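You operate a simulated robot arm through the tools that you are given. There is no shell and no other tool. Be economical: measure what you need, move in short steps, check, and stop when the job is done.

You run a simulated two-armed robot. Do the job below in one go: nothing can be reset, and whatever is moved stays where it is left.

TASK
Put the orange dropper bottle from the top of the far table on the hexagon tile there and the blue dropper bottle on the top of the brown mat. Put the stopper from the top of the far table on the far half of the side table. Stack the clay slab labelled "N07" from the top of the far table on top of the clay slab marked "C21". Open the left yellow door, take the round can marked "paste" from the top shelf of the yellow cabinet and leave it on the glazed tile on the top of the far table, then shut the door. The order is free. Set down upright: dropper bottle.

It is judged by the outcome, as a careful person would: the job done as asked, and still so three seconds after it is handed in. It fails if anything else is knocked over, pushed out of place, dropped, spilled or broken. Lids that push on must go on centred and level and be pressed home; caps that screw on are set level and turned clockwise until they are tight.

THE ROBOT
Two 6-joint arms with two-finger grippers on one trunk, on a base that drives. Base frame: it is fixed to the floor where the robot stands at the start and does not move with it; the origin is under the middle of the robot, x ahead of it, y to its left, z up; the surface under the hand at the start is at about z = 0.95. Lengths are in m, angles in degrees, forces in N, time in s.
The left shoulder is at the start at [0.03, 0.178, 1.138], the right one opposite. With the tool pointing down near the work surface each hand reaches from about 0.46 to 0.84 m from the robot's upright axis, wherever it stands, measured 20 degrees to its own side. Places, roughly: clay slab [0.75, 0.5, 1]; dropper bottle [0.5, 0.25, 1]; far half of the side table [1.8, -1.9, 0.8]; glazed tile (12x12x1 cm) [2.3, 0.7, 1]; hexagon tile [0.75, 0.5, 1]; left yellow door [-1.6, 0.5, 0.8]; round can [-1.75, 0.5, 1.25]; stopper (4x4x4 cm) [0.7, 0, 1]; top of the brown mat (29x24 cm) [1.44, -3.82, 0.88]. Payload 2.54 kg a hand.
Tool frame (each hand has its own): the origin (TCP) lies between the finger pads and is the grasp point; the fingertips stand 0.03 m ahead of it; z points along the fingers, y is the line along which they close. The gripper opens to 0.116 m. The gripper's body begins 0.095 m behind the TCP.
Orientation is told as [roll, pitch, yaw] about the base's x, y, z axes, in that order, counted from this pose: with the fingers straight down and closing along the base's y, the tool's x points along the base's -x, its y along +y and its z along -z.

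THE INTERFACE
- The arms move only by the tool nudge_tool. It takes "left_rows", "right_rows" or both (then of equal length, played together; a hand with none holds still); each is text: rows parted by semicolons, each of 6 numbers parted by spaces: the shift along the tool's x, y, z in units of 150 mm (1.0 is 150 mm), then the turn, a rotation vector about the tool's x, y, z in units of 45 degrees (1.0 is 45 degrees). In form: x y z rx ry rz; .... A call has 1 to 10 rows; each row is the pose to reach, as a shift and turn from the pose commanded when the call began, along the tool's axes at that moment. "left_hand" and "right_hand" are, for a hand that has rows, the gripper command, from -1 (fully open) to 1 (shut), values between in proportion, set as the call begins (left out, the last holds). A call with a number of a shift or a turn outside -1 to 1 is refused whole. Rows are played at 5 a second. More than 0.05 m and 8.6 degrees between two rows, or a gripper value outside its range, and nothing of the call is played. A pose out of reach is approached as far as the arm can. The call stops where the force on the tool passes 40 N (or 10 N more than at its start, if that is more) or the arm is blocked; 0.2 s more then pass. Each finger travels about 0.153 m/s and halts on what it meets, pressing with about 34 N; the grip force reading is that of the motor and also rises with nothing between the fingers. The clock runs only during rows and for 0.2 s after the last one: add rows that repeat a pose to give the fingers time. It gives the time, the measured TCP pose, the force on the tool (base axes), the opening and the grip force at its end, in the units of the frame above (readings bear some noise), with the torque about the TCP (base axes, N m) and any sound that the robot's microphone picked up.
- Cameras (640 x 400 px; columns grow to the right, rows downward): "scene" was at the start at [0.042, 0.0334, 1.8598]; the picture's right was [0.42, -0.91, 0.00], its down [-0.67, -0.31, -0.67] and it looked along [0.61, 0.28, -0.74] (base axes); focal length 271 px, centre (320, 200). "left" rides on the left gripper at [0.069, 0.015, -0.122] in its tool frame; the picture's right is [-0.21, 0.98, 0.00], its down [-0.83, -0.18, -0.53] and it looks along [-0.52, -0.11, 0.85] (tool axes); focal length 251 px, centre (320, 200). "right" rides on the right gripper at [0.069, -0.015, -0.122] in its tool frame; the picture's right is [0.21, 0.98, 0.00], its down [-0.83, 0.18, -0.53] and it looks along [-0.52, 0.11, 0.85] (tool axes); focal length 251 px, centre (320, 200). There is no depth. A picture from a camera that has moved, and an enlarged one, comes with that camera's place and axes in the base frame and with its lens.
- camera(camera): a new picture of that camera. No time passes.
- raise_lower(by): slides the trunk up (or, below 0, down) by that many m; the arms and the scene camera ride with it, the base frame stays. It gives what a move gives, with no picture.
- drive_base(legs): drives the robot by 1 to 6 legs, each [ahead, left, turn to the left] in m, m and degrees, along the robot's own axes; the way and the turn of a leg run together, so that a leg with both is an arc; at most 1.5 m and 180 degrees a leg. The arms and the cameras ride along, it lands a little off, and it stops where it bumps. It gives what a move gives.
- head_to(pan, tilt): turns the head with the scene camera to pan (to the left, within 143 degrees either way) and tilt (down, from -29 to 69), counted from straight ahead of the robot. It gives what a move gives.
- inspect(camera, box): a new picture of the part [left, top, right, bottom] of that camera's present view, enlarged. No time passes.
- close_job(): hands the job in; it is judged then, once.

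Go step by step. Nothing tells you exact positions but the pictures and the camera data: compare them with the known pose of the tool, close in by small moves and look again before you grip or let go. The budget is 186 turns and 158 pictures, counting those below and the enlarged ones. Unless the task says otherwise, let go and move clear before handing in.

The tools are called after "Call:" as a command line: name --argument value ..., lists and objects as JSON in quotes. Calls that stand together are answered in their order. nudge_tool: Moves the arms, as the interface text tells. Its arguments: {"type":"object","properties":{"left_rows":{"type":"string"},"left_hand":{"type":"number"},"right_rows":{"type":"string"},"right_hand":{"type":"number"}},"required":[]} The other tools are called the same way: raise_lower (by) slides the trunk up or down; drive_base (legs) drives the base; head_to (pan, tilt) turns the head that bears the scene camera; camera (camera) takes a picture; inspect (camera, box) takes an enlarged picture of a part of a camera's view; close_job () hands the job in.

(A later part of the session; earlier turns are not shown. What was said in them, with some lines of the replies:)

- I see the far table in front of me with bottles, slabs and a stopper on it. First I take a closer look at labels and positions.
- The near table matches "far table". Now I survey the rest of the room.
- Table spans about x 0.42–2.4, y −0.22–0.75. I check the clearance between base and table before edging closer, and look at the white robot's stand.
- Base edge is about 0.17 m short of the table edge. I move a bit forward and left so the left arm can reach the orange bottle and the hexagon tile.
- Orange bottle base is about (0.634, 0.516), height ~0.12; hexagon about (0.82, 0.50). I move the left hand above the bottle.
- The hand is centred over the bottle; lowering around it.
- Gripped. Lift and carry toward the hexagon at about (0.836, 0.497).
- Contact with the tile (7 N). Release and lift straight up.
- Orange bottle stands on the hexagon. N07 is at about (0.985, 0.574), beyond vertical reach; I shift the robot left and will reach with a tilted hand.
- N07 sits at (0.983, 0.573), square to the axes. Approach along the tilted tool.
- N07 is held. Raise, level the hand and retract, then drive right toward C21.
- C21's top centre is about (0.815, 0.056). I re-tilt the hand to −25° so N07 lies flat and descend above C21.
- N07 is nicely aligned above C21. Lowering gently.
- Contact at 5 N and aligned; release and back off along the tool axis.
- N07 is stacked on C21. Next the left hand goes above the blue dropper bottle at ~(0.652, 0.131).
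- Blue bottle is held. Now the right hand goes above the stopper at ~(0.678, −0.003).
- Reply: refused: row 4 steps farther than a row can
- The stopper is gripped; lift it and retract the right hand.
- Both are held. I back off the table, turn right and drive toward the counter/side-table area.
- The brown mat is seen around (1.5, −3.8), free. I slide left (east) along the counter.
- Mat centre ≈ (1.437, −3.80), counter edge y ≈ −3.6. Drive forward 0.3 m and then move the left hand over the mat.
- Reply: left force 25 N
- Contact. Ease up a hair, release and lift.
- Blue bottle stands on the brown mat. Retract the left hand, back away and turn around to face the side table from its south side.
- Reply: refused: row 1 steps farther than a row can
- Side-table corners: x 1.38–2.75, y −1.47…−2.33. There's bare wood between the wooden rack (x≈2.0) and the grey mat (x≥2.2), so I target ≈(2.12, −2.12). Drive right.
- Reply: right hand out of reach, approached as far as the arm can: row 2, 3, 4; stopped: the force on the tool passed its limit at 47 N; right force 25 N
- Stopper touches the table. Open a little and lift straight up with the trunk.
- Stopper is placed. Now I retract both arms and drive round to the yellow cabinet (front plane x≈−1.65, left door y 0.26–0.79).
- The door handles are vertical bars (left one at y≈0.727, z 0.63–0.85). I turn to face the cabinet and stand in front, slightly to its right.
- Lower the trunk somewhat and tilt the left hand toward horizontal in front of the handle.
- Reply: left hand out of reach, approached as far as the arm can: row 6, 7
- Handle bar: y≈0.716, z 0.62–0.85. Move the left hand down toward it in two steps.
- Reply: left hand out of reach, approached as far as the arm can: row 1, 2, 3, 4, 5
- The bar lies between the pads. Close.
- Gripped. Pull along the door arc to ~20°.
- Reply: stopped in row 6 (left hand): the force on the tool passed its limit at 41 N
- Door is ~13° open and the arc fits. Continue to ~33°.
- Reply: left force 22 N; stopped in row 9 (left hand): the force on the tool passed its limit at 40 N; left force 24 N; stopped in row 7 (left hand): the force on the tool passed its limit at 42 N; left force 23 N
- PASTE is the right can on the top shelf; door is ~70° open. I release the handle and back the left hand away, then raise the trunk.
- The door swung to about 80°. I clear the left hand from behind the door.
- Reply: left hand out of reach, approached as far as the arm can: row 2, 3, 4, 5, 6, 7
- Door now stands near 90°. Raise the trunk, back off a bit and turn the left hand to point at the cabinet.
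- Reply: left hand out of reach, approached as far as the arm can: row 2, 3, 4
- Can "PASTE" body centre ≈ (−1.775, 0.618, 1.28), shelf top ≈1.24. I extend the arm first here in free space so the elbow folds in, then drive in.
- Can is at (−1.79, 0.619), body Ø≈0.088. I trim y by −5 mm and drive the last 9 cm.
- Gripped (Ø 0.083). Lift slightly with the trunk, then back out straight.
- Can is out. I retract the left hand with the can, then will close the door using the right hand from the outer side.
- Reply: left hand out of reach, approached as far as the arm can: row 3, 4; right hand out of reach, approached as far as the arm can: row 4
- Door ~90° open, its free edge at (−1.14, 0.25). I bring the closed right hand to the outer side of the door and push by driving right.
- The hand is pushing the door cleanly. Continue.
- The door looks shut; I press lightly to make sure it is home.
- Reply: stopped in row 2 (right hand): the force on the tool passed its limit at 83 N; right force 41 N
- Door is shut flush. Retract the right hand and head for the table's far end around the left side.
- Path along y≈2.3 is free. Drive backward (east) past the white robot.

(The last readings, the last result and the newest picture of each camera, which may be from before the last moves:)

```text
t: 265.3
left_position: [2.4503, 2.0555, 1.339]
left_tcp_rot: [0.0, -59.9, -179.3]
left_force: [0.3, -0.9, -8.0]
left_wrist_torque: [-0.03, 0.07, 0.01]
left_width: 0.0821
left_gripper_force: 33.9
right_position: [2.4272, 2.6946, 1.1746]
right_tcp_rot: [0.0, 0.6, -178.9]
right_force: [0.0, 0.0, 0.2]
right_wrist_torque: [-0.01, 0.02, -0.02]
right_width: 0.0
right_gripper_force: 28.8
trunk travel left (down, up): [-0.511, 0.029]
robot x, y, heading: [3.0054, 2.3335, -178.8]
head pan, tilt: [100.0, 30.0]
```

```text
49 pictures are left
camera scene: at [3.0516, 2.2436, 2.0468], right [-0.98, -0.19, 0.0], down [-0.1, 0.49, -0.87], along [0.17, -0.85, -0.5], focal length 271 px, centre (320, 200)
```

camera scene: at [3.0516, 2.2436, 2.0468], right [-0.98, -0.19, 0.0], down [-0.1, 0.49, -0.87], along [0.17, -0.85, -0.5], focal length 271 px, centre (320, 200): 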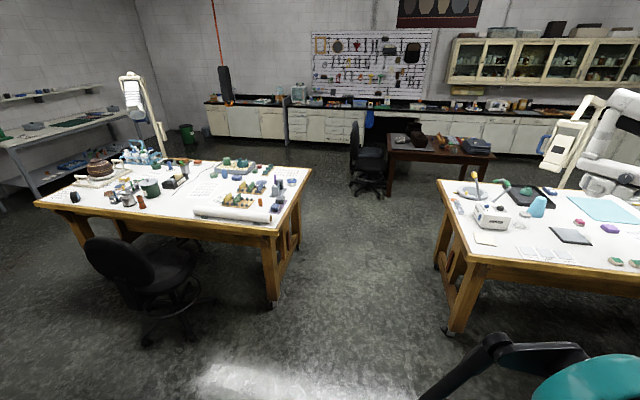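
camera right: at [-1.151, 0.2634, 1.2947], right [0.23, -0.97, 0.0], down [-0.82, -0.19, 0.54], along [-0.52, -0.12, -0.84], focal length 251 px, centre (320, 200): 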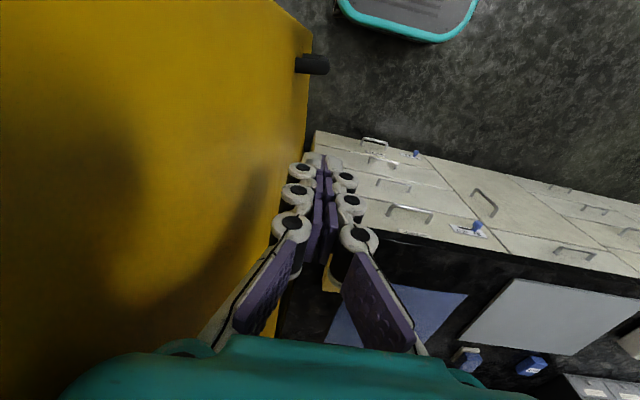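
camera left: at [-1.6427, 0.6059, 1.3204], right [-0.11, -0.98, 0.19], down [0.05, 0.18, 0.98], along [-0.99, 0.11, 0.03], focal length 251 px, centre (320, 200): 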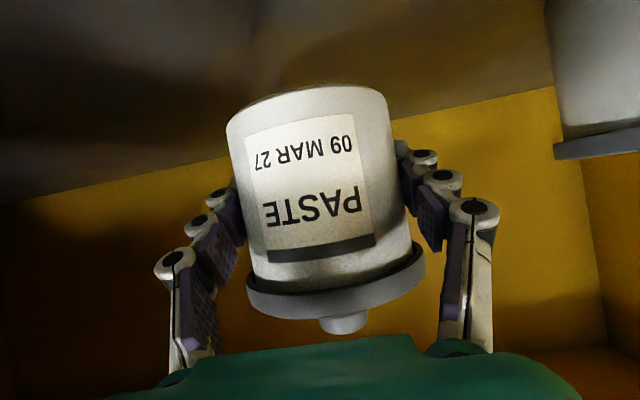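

Tile is around (2.27, 0.68) and the white arm's head is far from it. Drive left toward the table's far end.

Call:
drive_base --legs '[[0, 0.7, -1], [0, 0.67, 0]]'

Call:
head_to --pan 15 --tilt 50

Call:
camera --camera "scene"

Call:
camera --camera "left"

```text
t: 272.4
left_position: [2.4492, 0.7015, 1.338]
left_tcp_rot: [0.0, -59.9, 179.5]
left_force: [0.4, -0.3, -8.7]
left_wrist_torque: [0.0, 0.07, -0.01]
left_width: 0.0825
left_gripper_force: 34.3
right_position: [2.4408, 1.3398, 1.1726]
right_tcp_rot: [0.1, 0.5, 179.8]
right_force: [-0.5, 0.6, -1.4]
right_wrist_torque: [0.04, -0.01, -0.04]
right_width: 0.0
right_gripper_force: 28.9
trunk travel left (down, up): [-0.511, 0.029]
robot x, y, heading: [3.008, 0.9646, 180.0]
head pan, tilt: [100.0, 30.0]
```

```text
t: 274.0
left_position: [2.45, 0.7014, 1.3386]
left_tcp_rot: [0.1, -59.7, 179.5]
left_force: [0.2, 0.3, -8.0]
left_wrist_torque: [-0.01, 0.04, -0.01]
left_width: 0.0823
left_gripper_force: 33.6
right_position: [2.4398, 1.3399, 1.1743]
right_tcp_rot: [0.1, 0.7, 179.8]
right_force: [0.0, -1.1, 0.2]
right_wrist_torque: [0.0, -0.01, -0.03]
right_width: 0.0
right_gripper_force: 28.6
trunk travel left (down, up): [-0.511, 0.029]
robot x, y, heading: [3.0092, 0.9623, 180.0]
head pan, tilt: [15.0, 50.0]
```

```text
48 pictures are left
camera scene: at [2.9646, 0.9445, 2.0172], right [-0.26, 0.97, 0.0], down [0.74, 0.2, -0.64], along [-0.62, -0.17, -0.77], focal length 271 px, centre (320, 200)
```

scene: 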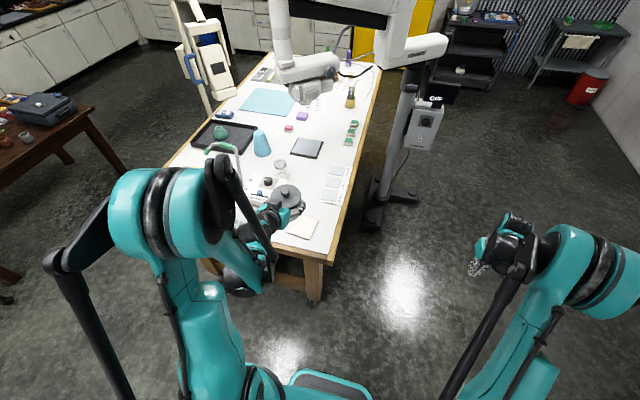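

```text
47 pictures are left
camera left: at [2.5888, 0.6834, 1.3392], right [-0.11, -0.98, 0.19], down [0.05, 0.18, 0.98], along [-0.99, 0.12, 0.03], focal length 251 px, centre (320, 200)
```

left: 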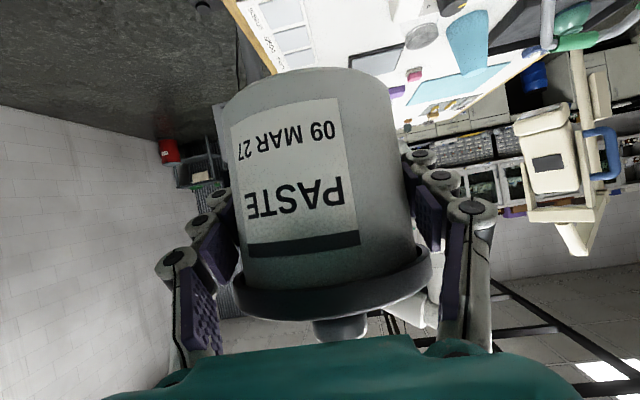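

Call:
inspect --camera "scene" --box '[220, 140, 380, 260]'

```text
3.33 times, centred on (300, 200) of scene
camera zoom: at [2.9646, 0.9445, 2.0172], right [-0.26, 0.97, 0.0], down [0.74, 0.2, -0.64], along [-0.62, -0.17, -0.77], focal length 904 px, centre (387, 200)
```

zoom: 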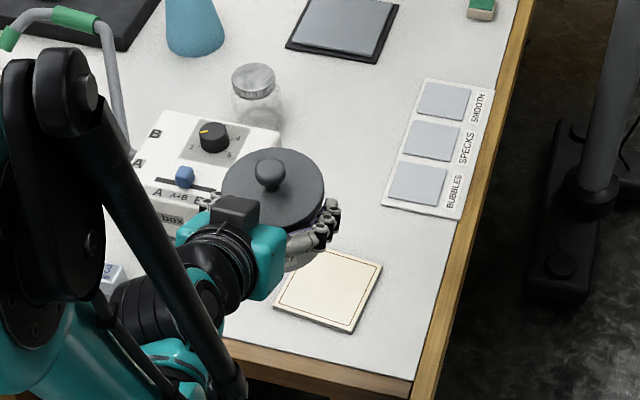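

Tile centre is (2.284, 0.678). Extend the left arm over it, then lower with the trunk.

Call:
nudge_tool --left_rows "-0.11 0.03 0.19 0 0 0;-0.22 0.06 0.38 0 0 0;-0.33 0.09 0.57 0 0 0;-0.44 0.12 0.76 0 0 0;-0.553 0.153 0.958 0 0 0;-0.553 0.153 0.958 0 0 0"

Call:
raise_lower --by -0.2

Call:
camera --camera "scene"

Call:
camera --camera "left"

```text
t: 275.4
left_position: [2.2843, 0.678, 1.3389]
left_tcp_rot: [0.0, -59.9, 179.5]
left_force: [1.5, 0.1, -7.8]
left_wrist_torque: [0.01, 0.05, 0.03]
left_width: 0.0824
left_gripper_force: 33.5
right_position: [2.4408, 1.3396, 1.1752]
right_tcp_rot: [0.1, 0.6, 179.8]
right_force: [-0.4, 0.2, 0.9]
right_wrist_torque: [-0.01, 0.01, 0.01]
right_width: 0.0001
right_gripper_force: 28.3
trunk travel left (down, up): [-0.511, 0.029]
robot x, y, heading: [3.0098, 0.963, 179.7]
head pan, tilt: [15.0, 50.0]
```

```text
t: 277.6
left_position: [2.2835, 0.6772, 1.1376]
left_tcp_rot: [0.2, -59.9, 179.4]
left_force: [-0.3, 1.0, -8.2]
left_wrist_torque: [-0.01, 0.08, 0.01]
left_width: 0.0825
left_gripper_force: 34.3
right_position: [2.4403, 1.3389, 0.9748]
right_tcp_rot: [0.1, 0.5, 179.8]
right_force: [-0.3, -0.6, 0.8]
right_wrist_torque: [0.01, 0.02, -0.01]
right_width: 0.0
right_gripper_force: 28.7
trunk travel left (down, up): [-0.311, 0.229]
robot x, y, heading: [3.0103, 0.9627, 179.8]
head pan, tilt: [15.0, 50.0]
```

```text
45 pictures are left
camera scene: at [2.9647, 0.9444, 1.8174], right [-0.26, 0.97, 0.0], down [0.74, 0.2, -0.64], along [-0.62, -0.17, -0.77], focal length 271 px, centre (320, 200)
```

scene: 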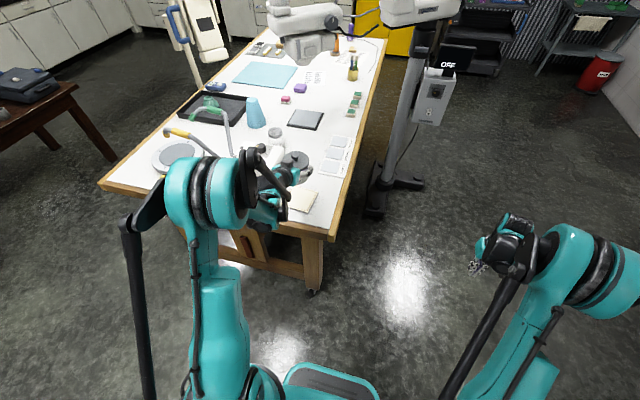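

```text
44 pictures are left
camera left: at [2.4232, 0.661, 1.1375], right [-0.11, -0.98, 0.19], down [0.05, 0.18, 0.98], along [-0.99, 0.12, 0.03], focal length 251 px, centre (320, 200)
```

left: 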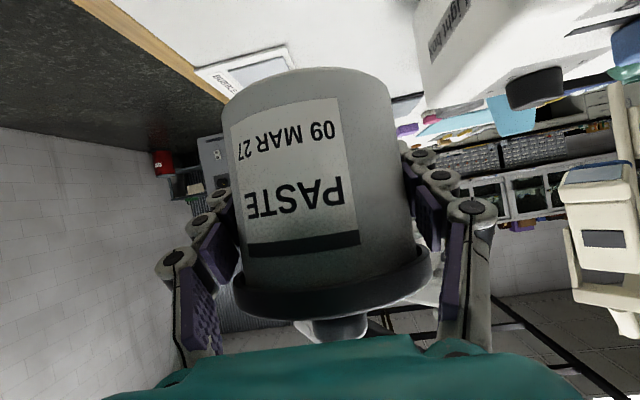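

Call:
inspect --camera "scene" --box '[240, 110, 360, 220]'

Call:
head_to --pan 35 --tilt 50

Call:
inspect --camera "right" --box '[0, 0, 640, 400]'

```text
3.64 times, centred on (300, 165) of scene
camera zoom: at [2.9647, 0.9444, 1.8174], right [-0.26, 0.97, 0.0], down [0.74, 0.2, -0.64], along [-0.62, -0.17, -0.77], focal length 987 px, centre (393, 327)
```

zoom: 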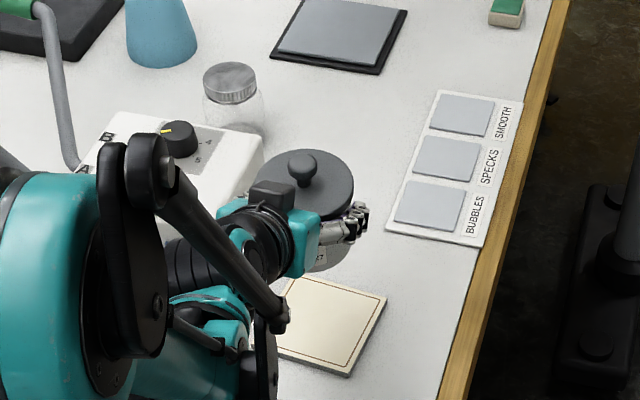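

```text
t: 278.4
left_position: [2.2832, 0.6781, 1.1381]
left_tcp_rot: [0.1, -59.9, 179.5]
left_force: [0.1, -0.7, -7.5]
left_wrist_torque: [0.0, 0.05, 0.01]
left_width: 0.0823
left_gripper_force: 33.8
right_position: [2.4401, 1.3383, 0.9738]
right_tcp_rot: [0.1, 0.7, 179.8]
right_force: [0.3, 0.2, 0.0]
right_wrist_torque: [0.01, 0.02, 0.0]
right_width: 0.0
right_gripper_force: 28.4
trunk travel left (down, up): [-0.311, 0.229]
robot x, y, heading: [3.0123, 0.9655, 179.7]
head pan, tilt: [35.0, 50.0]
```

```text
1.00 times, centred on (320, 200) of right (not enlarged: the box is as wide or as high as the picture)
camera zoom: at [2.5064, 1.354, 1.097], right [0.21, -0.98, 0.0], down [-0.83, -0.18, 0.53], along [-0.51, -0.11, -0.85], focal length 251 px, centre (320, 200)
```

zoom: 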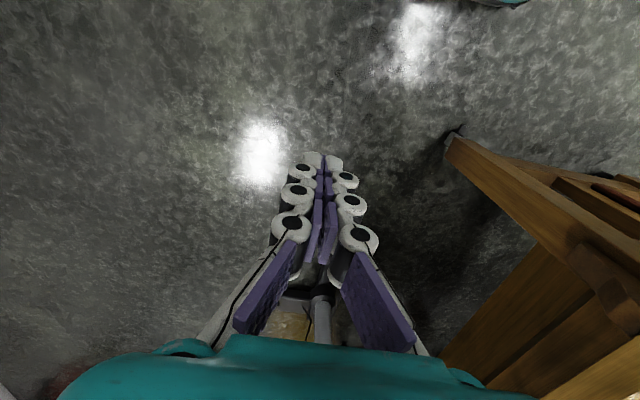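

The box's side is at y≈0.54, clear of the fingers. Lower further.

Call:
raise_lower --by -0.1

Call:
camera --camera "left"

Call:
camera --camera "scene"

```text
t: 279.7
left_position: [2.2842, 0.6781, 1.0371]
left_tcp_rot: [0.0, -59.9, 179.5]
left_force: [-0.5, 0.3, -7.2]
left_wrist_torque: [0.0, 0.06, 0.02]
left_width: 0.0822
left_gripper_force: 33.8
right_position: [2.4399, 1.339, 0.8745]
right_tcp_rot: [0.1, 0.6, 179.9]
right_force: [0.2, -0.2, -0.1]
right_wrist_torque: [0.02, -0.04, -0.01]
right_width: 0.0001
right_gripper_force: 29.0
trunk travel left (down, up): [-0.211, 0.329]
robot x, y, heading: [3.0117, 0.9647, 179.5]
head pan, tilt: [35.0, 50.0]
```

```text
41 pictures are left
camera left: at [2.4234, 0.661, 1.0376], right [-0.11, -0.98, 0.19], down [0.05, 0.18, 0.98], along [-0.99, 0.12, 0.03], focal length 251 px, centre (320, 200)
```

left: 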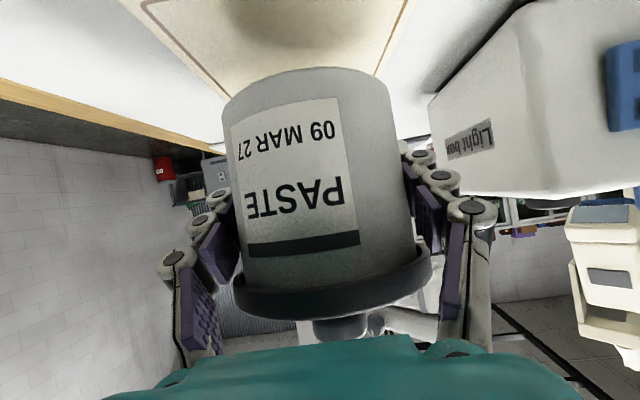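

```text
40 pictures are left
camera scene: at [2.9761, 0.9201, 1.7174], right [-0.57, 0.82, 0.0], down [0.63, 0.44, -0.64], along [-0.53, -0.37, -0.77], focal length 271 px, centre (320, 200)
```

scene: 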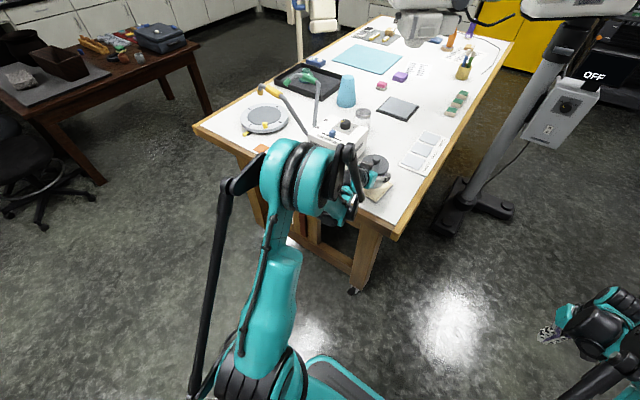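

Can is centred over the tile and the light box is ~0.2 m away. Lower the rest in small steps.

Call:
raise_lower --by -0.028

Call:
raise_lower --by -0.004

Call:
camera --camera "left"

```text
t: 280.4
left_position: [2.2825, 0.679, 1.0093]
left_tcp_rot: [0.1, -60.0, 179.5]
left_force: [0.4, 0.2, -7.7]
left_wrist_torque: [0.01, 0.05, 0.0]
left_width: 0.0821
left_gripper_force: 34.1
right_position: [2.4401, 1.339, 0.8463]
right_tcp_rot: [0.1, 0.6, 179.7]
right_force: [0.0, 0.1, 0.4]
right_wrist_torque: [0.05, -0.01, 0.01]
right_width: 0.0001
right_gripper_force: 28.3
trunk travel left (down, up): [-0.183, 0.357]
robot x, y, heading: [3.0078, 0.969, 179.9]
head pan, tilt: [35.0, 50.0]
```

```text
t: 281.0
left_position: [2.285, 0.6777, 1.0057]
left_tcp_rot: [0.1, -59.9, 179.5]
left_force: [0.1, 0.5, -2.9]
left_wrist_torque: [0.03, -0.17, -0.01]
left_width: 0.0825
left_gripper_force: 34.0
right_position: [2.44, 1.3394, 0.8423]
right_tcp_rot: [0.1, 0.5, 179.8]
right_force: [0.4, 0.3, 0.3]
right_wrist_torque: [0.01, -0.01, -0.01]
right_width: 0.0
right_gripper_force: 28.5
trunk travel left (down, up): [-0.179, 0.361]
robot x, y, heading: [3.0124, 0.968, 180.0]
head pan, tilt: [35.0, 50.0]
```

```text
39 pictures are left
camera left: at [2.4236, 0.6612, 1.0057], right [-0.11, -0.98, 0.19], down [0.05, 0.18, 0.98], along [-0.99, 0.12, 0.03], focal length 251 px, centre (320, 200)
```

left: 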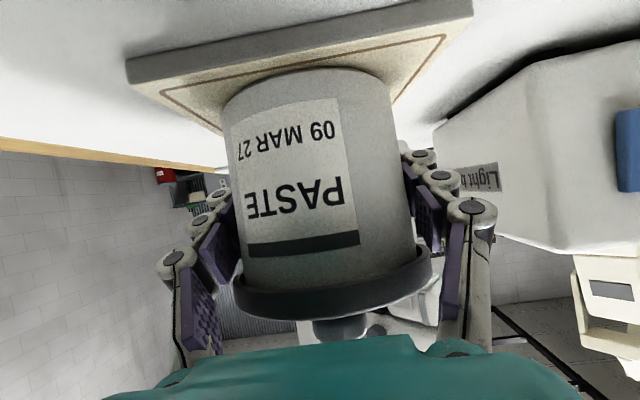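

Call:
raise_lower --by -0.002

```text
t: 281.5
left_position: [2.2838, 0.6779, 1.0054]
left_tcp_rot: [0.2, -60.1, 179.5]
left_force: [-6.4, -3.6, 18.2]
left_wrist_torque: [0.13, -0.72, -0.1]
left_width: 0.0824
left_gripper_force: 33.7
right_position: [2.4405, 1.3402, 0.8403]
right_tcp_rot: [0.0, 0.4, 179.9]
right_force: [-0.2, 0.3, 0.0]
right_wrist_torque: [0.01, 0.03, 0.01]
right_width: 0.0
right_gripper_force: 28.5
trunk travel left (down, up): [-0.177, 0.363]
robot x, y, heading: [3.0103, 0.9627, 179.9]
head pan, tilt: [35.0, 50.0]
```

Firm contact. Open the gripper and back out straight.

Call:
nudge_tool --left_rows "0 0 0 0 0 0;0 0 0 0 0 0;0 0 0 0 0 0;0 0 0 0 0 0" --left_hand -1

Call:
camera --camera "left"

```text
t: 282.5
left_position: [2.2842, 0.6774, 1.0035]
left_tcp_rot: [0.1, -59.9, 179.5]
left_force: [-0.4, 0.0, -0.3]
left_wrist_torque: [0.02, 0.01, -0.03]
left_width: 0.1161
left_gripper_force: 0.1
right_position: [2.4415, 1.3408, 0.8401]
right_tcp_rot: [0.0, 0.6, 179.8]
right_force: [0.4, -0.7, 0.2]
right_wrist_torque: [0.01, 0.0, 0.0]
right_width: 0.0
right_gripper_force: 28.1
trunk travel left (down, up): [-0.177, 0.363]
robot x, y, heading: [3.01, 0.9657, 179.9]
head pan, tilt: [35.0, 50.0]
```

```text
38 pictures are left
camera left: at [2.4238, 0.6612, 1.0037], right [-0.11, -0.98, 0.19], down [0.05, 0.18, 0.98], along [-0.99, 0.12, 0.03], focal length 251 px, centre (320, 200)
```

left: 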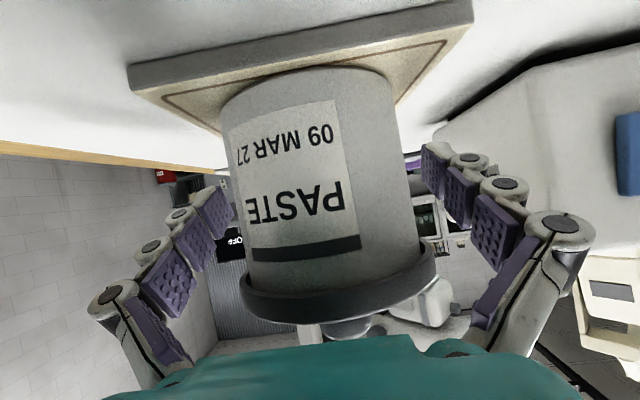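

Call:
drive_base --legs '[[-0.35, 0, 0]]'

Call:
head_to --pan 15 --tilt 30

Call:
camera --camera "scene"

Call:
camera --camera "left"

```text
t: 284.8
left_position: [2.6333, 0.6783, 1.0052]
left_tcp_rot: [0.1, -59.9, 179.3]
left_force: [-0.2, -0.3, 1.0]
left_wrist_torque: [0.02, 0.0, -0.02]
left_width: 0.1161
left_gripper_force: 0.0
right_position: [2.7913, 1.3395, 0.8406]
right_tcp_rot: [0.1, 0.5, 179.9]
right_force: [0.3, -0.3, 0.3]
right_wrist_torque: [0.01, 0.02, 0.03]
right_width: 0.0001
right_gripper_force: 28.4
trunk travel left (down, up): [-0.177, 0.363]
robot x, y, heading: [3.3589, 0.9659, 179.9]
head pan, tilt: [35.0, 50.0]
```

```text
t: 285.6
left_position: [2.634, 0.6794, 1.0036]
left_tcp_rot: [0.1, -59.8, 179.3]
left_force: [-0.1, 0.0, -0.8]
left_wrist_torque: [0.02, 0.01, 0.0]
left_width: 0.1159
left_gripper_force: 0.0
right_position: [2.791, 1.3397, 0.8403]
right_tcp_rot: [0.1, 0.6, 179.8]
right_force: [0.7, 0.1, 0.6]
right_wrist_torque: [0.0, 0.04, -0.01]
right_width: 0.0003
right_gripper_force: 28.8
trunk travel left (down, up): [-0.177, 0.363]
robot x, y, heading: [3.3605, 0.9646, 179.8]
head pan, tilt: [15.0, 30.0]
```

```text
37 pictures are left
camera scene: at [3.302, 0.9407, 1.7127], right [-0.26, 0.97, 0.0], down [0.48, 0.13, -0.87], along [-0.84, -0.22, -0.5], focal length 271 px, centre (320, 200)
```

scene: 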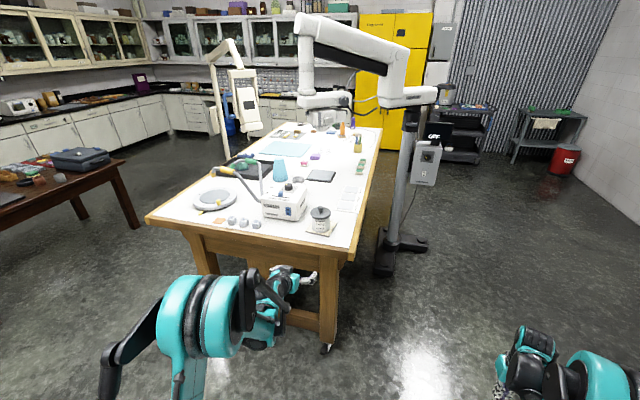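

```text
36 pictures are left
camera left: at [2.7726, 0.6615, 1.0038], right [-0.12, -0.98, 0.19], down [0.05, 0.18, 0.98], along [-0.99, 0.12, 0.03], focal length 251 px, centre (320, 200)
```

left: 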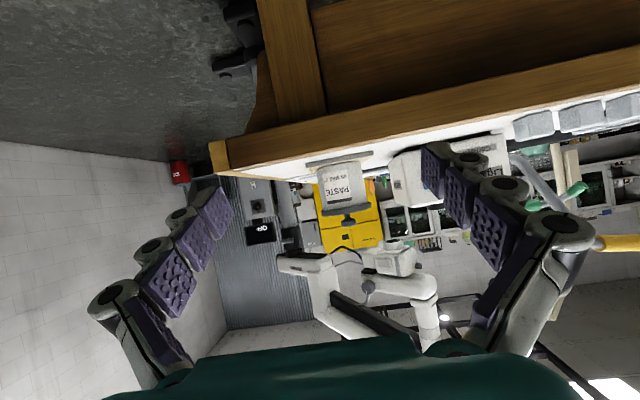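

The can stands on the glazed tile. Final check on the door, bottles and stack from here.

Call:
inspect --camera "scene" --box '[340, 0, 480, 160]'

Call:
inspect --camera "scene" --box '[200, 110, 400, 250]'

Call:
head_to --pan 60 --tilt 15

Call:
inspect --camera "scene" --box '[160, 80, 480, 300]'

```text
2.50 times, centred on (410, 80) of scene
camera zoom: at [3.302, 0.9407, 1.7127], right [-0.26, 0.97, 0.0], down [0.48, 0.13, -0.87], along [-0.84, -0.22, -0.5], focal length 678 px, centre (95, 500)
```

zoom: 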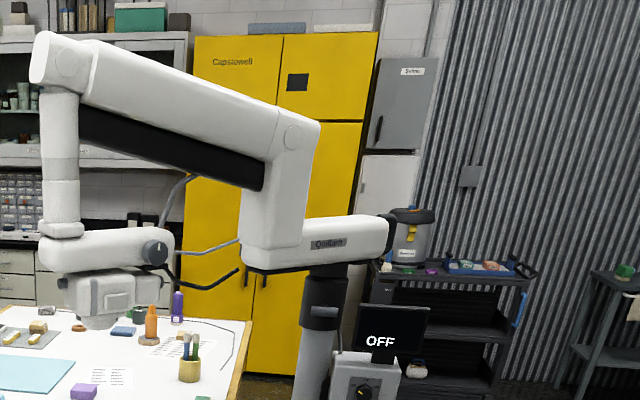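

```text
2.86 times, centred on (300, 180) of scene
camera zoom: at [3.302, 0.9407, 1.7127], right [-0.26, 0.97, 0.0], down [0.48, 0.13, -0.87], along [-0.84, -0.22, -0.5], focal length 775 px, centre (377, 257)
```

zoom: 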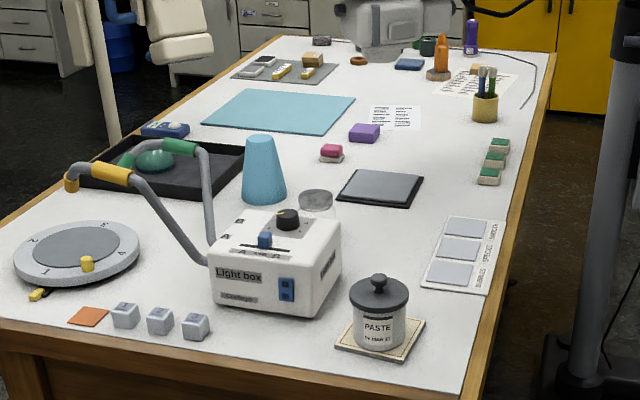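

```text
t: 286.7
left_position: [2.6328, 0.678, 1.0042]
left_tcp_rot: [0.1, -59.9, 179.4]
left_force: [-0.7, -0.1, -1.0]
left_wrist_torque: [0.02, 0.02, -0.02]
left_width: 0.116
left_gripper_force: 0.0
right_position: [2.7897, 1.3408, 0.84]
right_tcp_rot: [0.2, 0.6, 179.6]
right_force: [0.2, -0.7, 0.3]
right_wrist_torque: [-0.01, 0.0, 0.0]
right_width: 0.0
right_gripper_force: 28.1
trunk travel left (down, up): [-0.177, 0.363]
robot x, y, heading: [3.3609, 0.9633, 179.7]
head pan, tilt: [60.0, 15.0]
```

```text
1.82 times, centred on (320, 190) of scene
camera zoom: at [3.3422, 0.8832, 1.737], right [-0.86, 0.5, 0.0], down [0.13, 0.22, -0.97], along [-0.49, -0.83, -0.26], focal length 493 px, centre (320, 218)
```

zoom: 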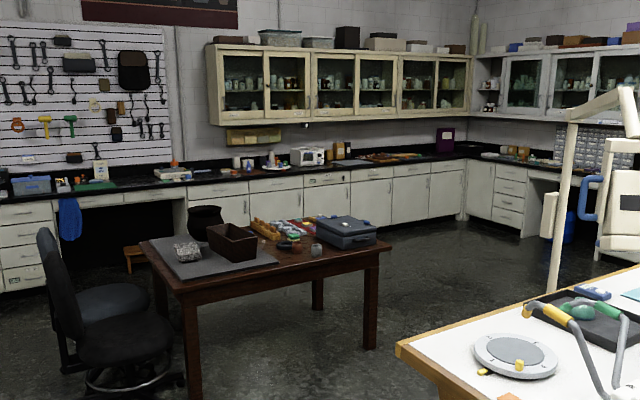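

Call:
inspect --camera "scene" --box '[220, 140, 340, 220]'

```text
5.00 times, centred on (280, 180) of scene
camera zoom: at [3.3422, 0.8832, 1.737], right [-0.86, 0.5, 0.0], down [0.13, 0.22, -0.97], along [-0.49, -0.83, -0.26], focal length 1357 px, centre (520, 300)
```

zoom: 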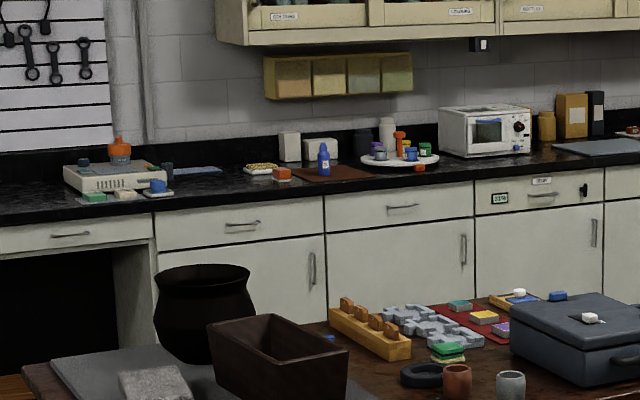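

Both bottles stand upright, the blue one on the brown mat and the orange one on the hexagon tile. The stopper is on the far half of the side table, N07 is on C21, the paste can is on the glazed tile, and the yellow door is shut. Both hands are clear, so I am handing in.

Call:
close_job

```text
The job is handed in.
```

I did every part of the task and handed the job in. I checked each item in the camera pictures, most of them again at the end.

- **Orange dropper bottle:** standing upright on the hexagon tile.
- **Blue dropper bottle:** standing upright on the brown mat.
- **Stopper:** on bare wood on the side table. I wasn't sure whether "far half" meant by length or by width, so I put it where it counts as far both ways. Along the length it is only a few centimetres past the middle.
- **Clay slabs:** "N07" is stacked on "C21", square to it.
- **Paste can:** in the middle of the glazed tile.
- **Left yellow door:** shut flush. A final push to check read 83 N before the arm stopped, and I saw no damage.

I saw nothing knocked over or moved out of place.
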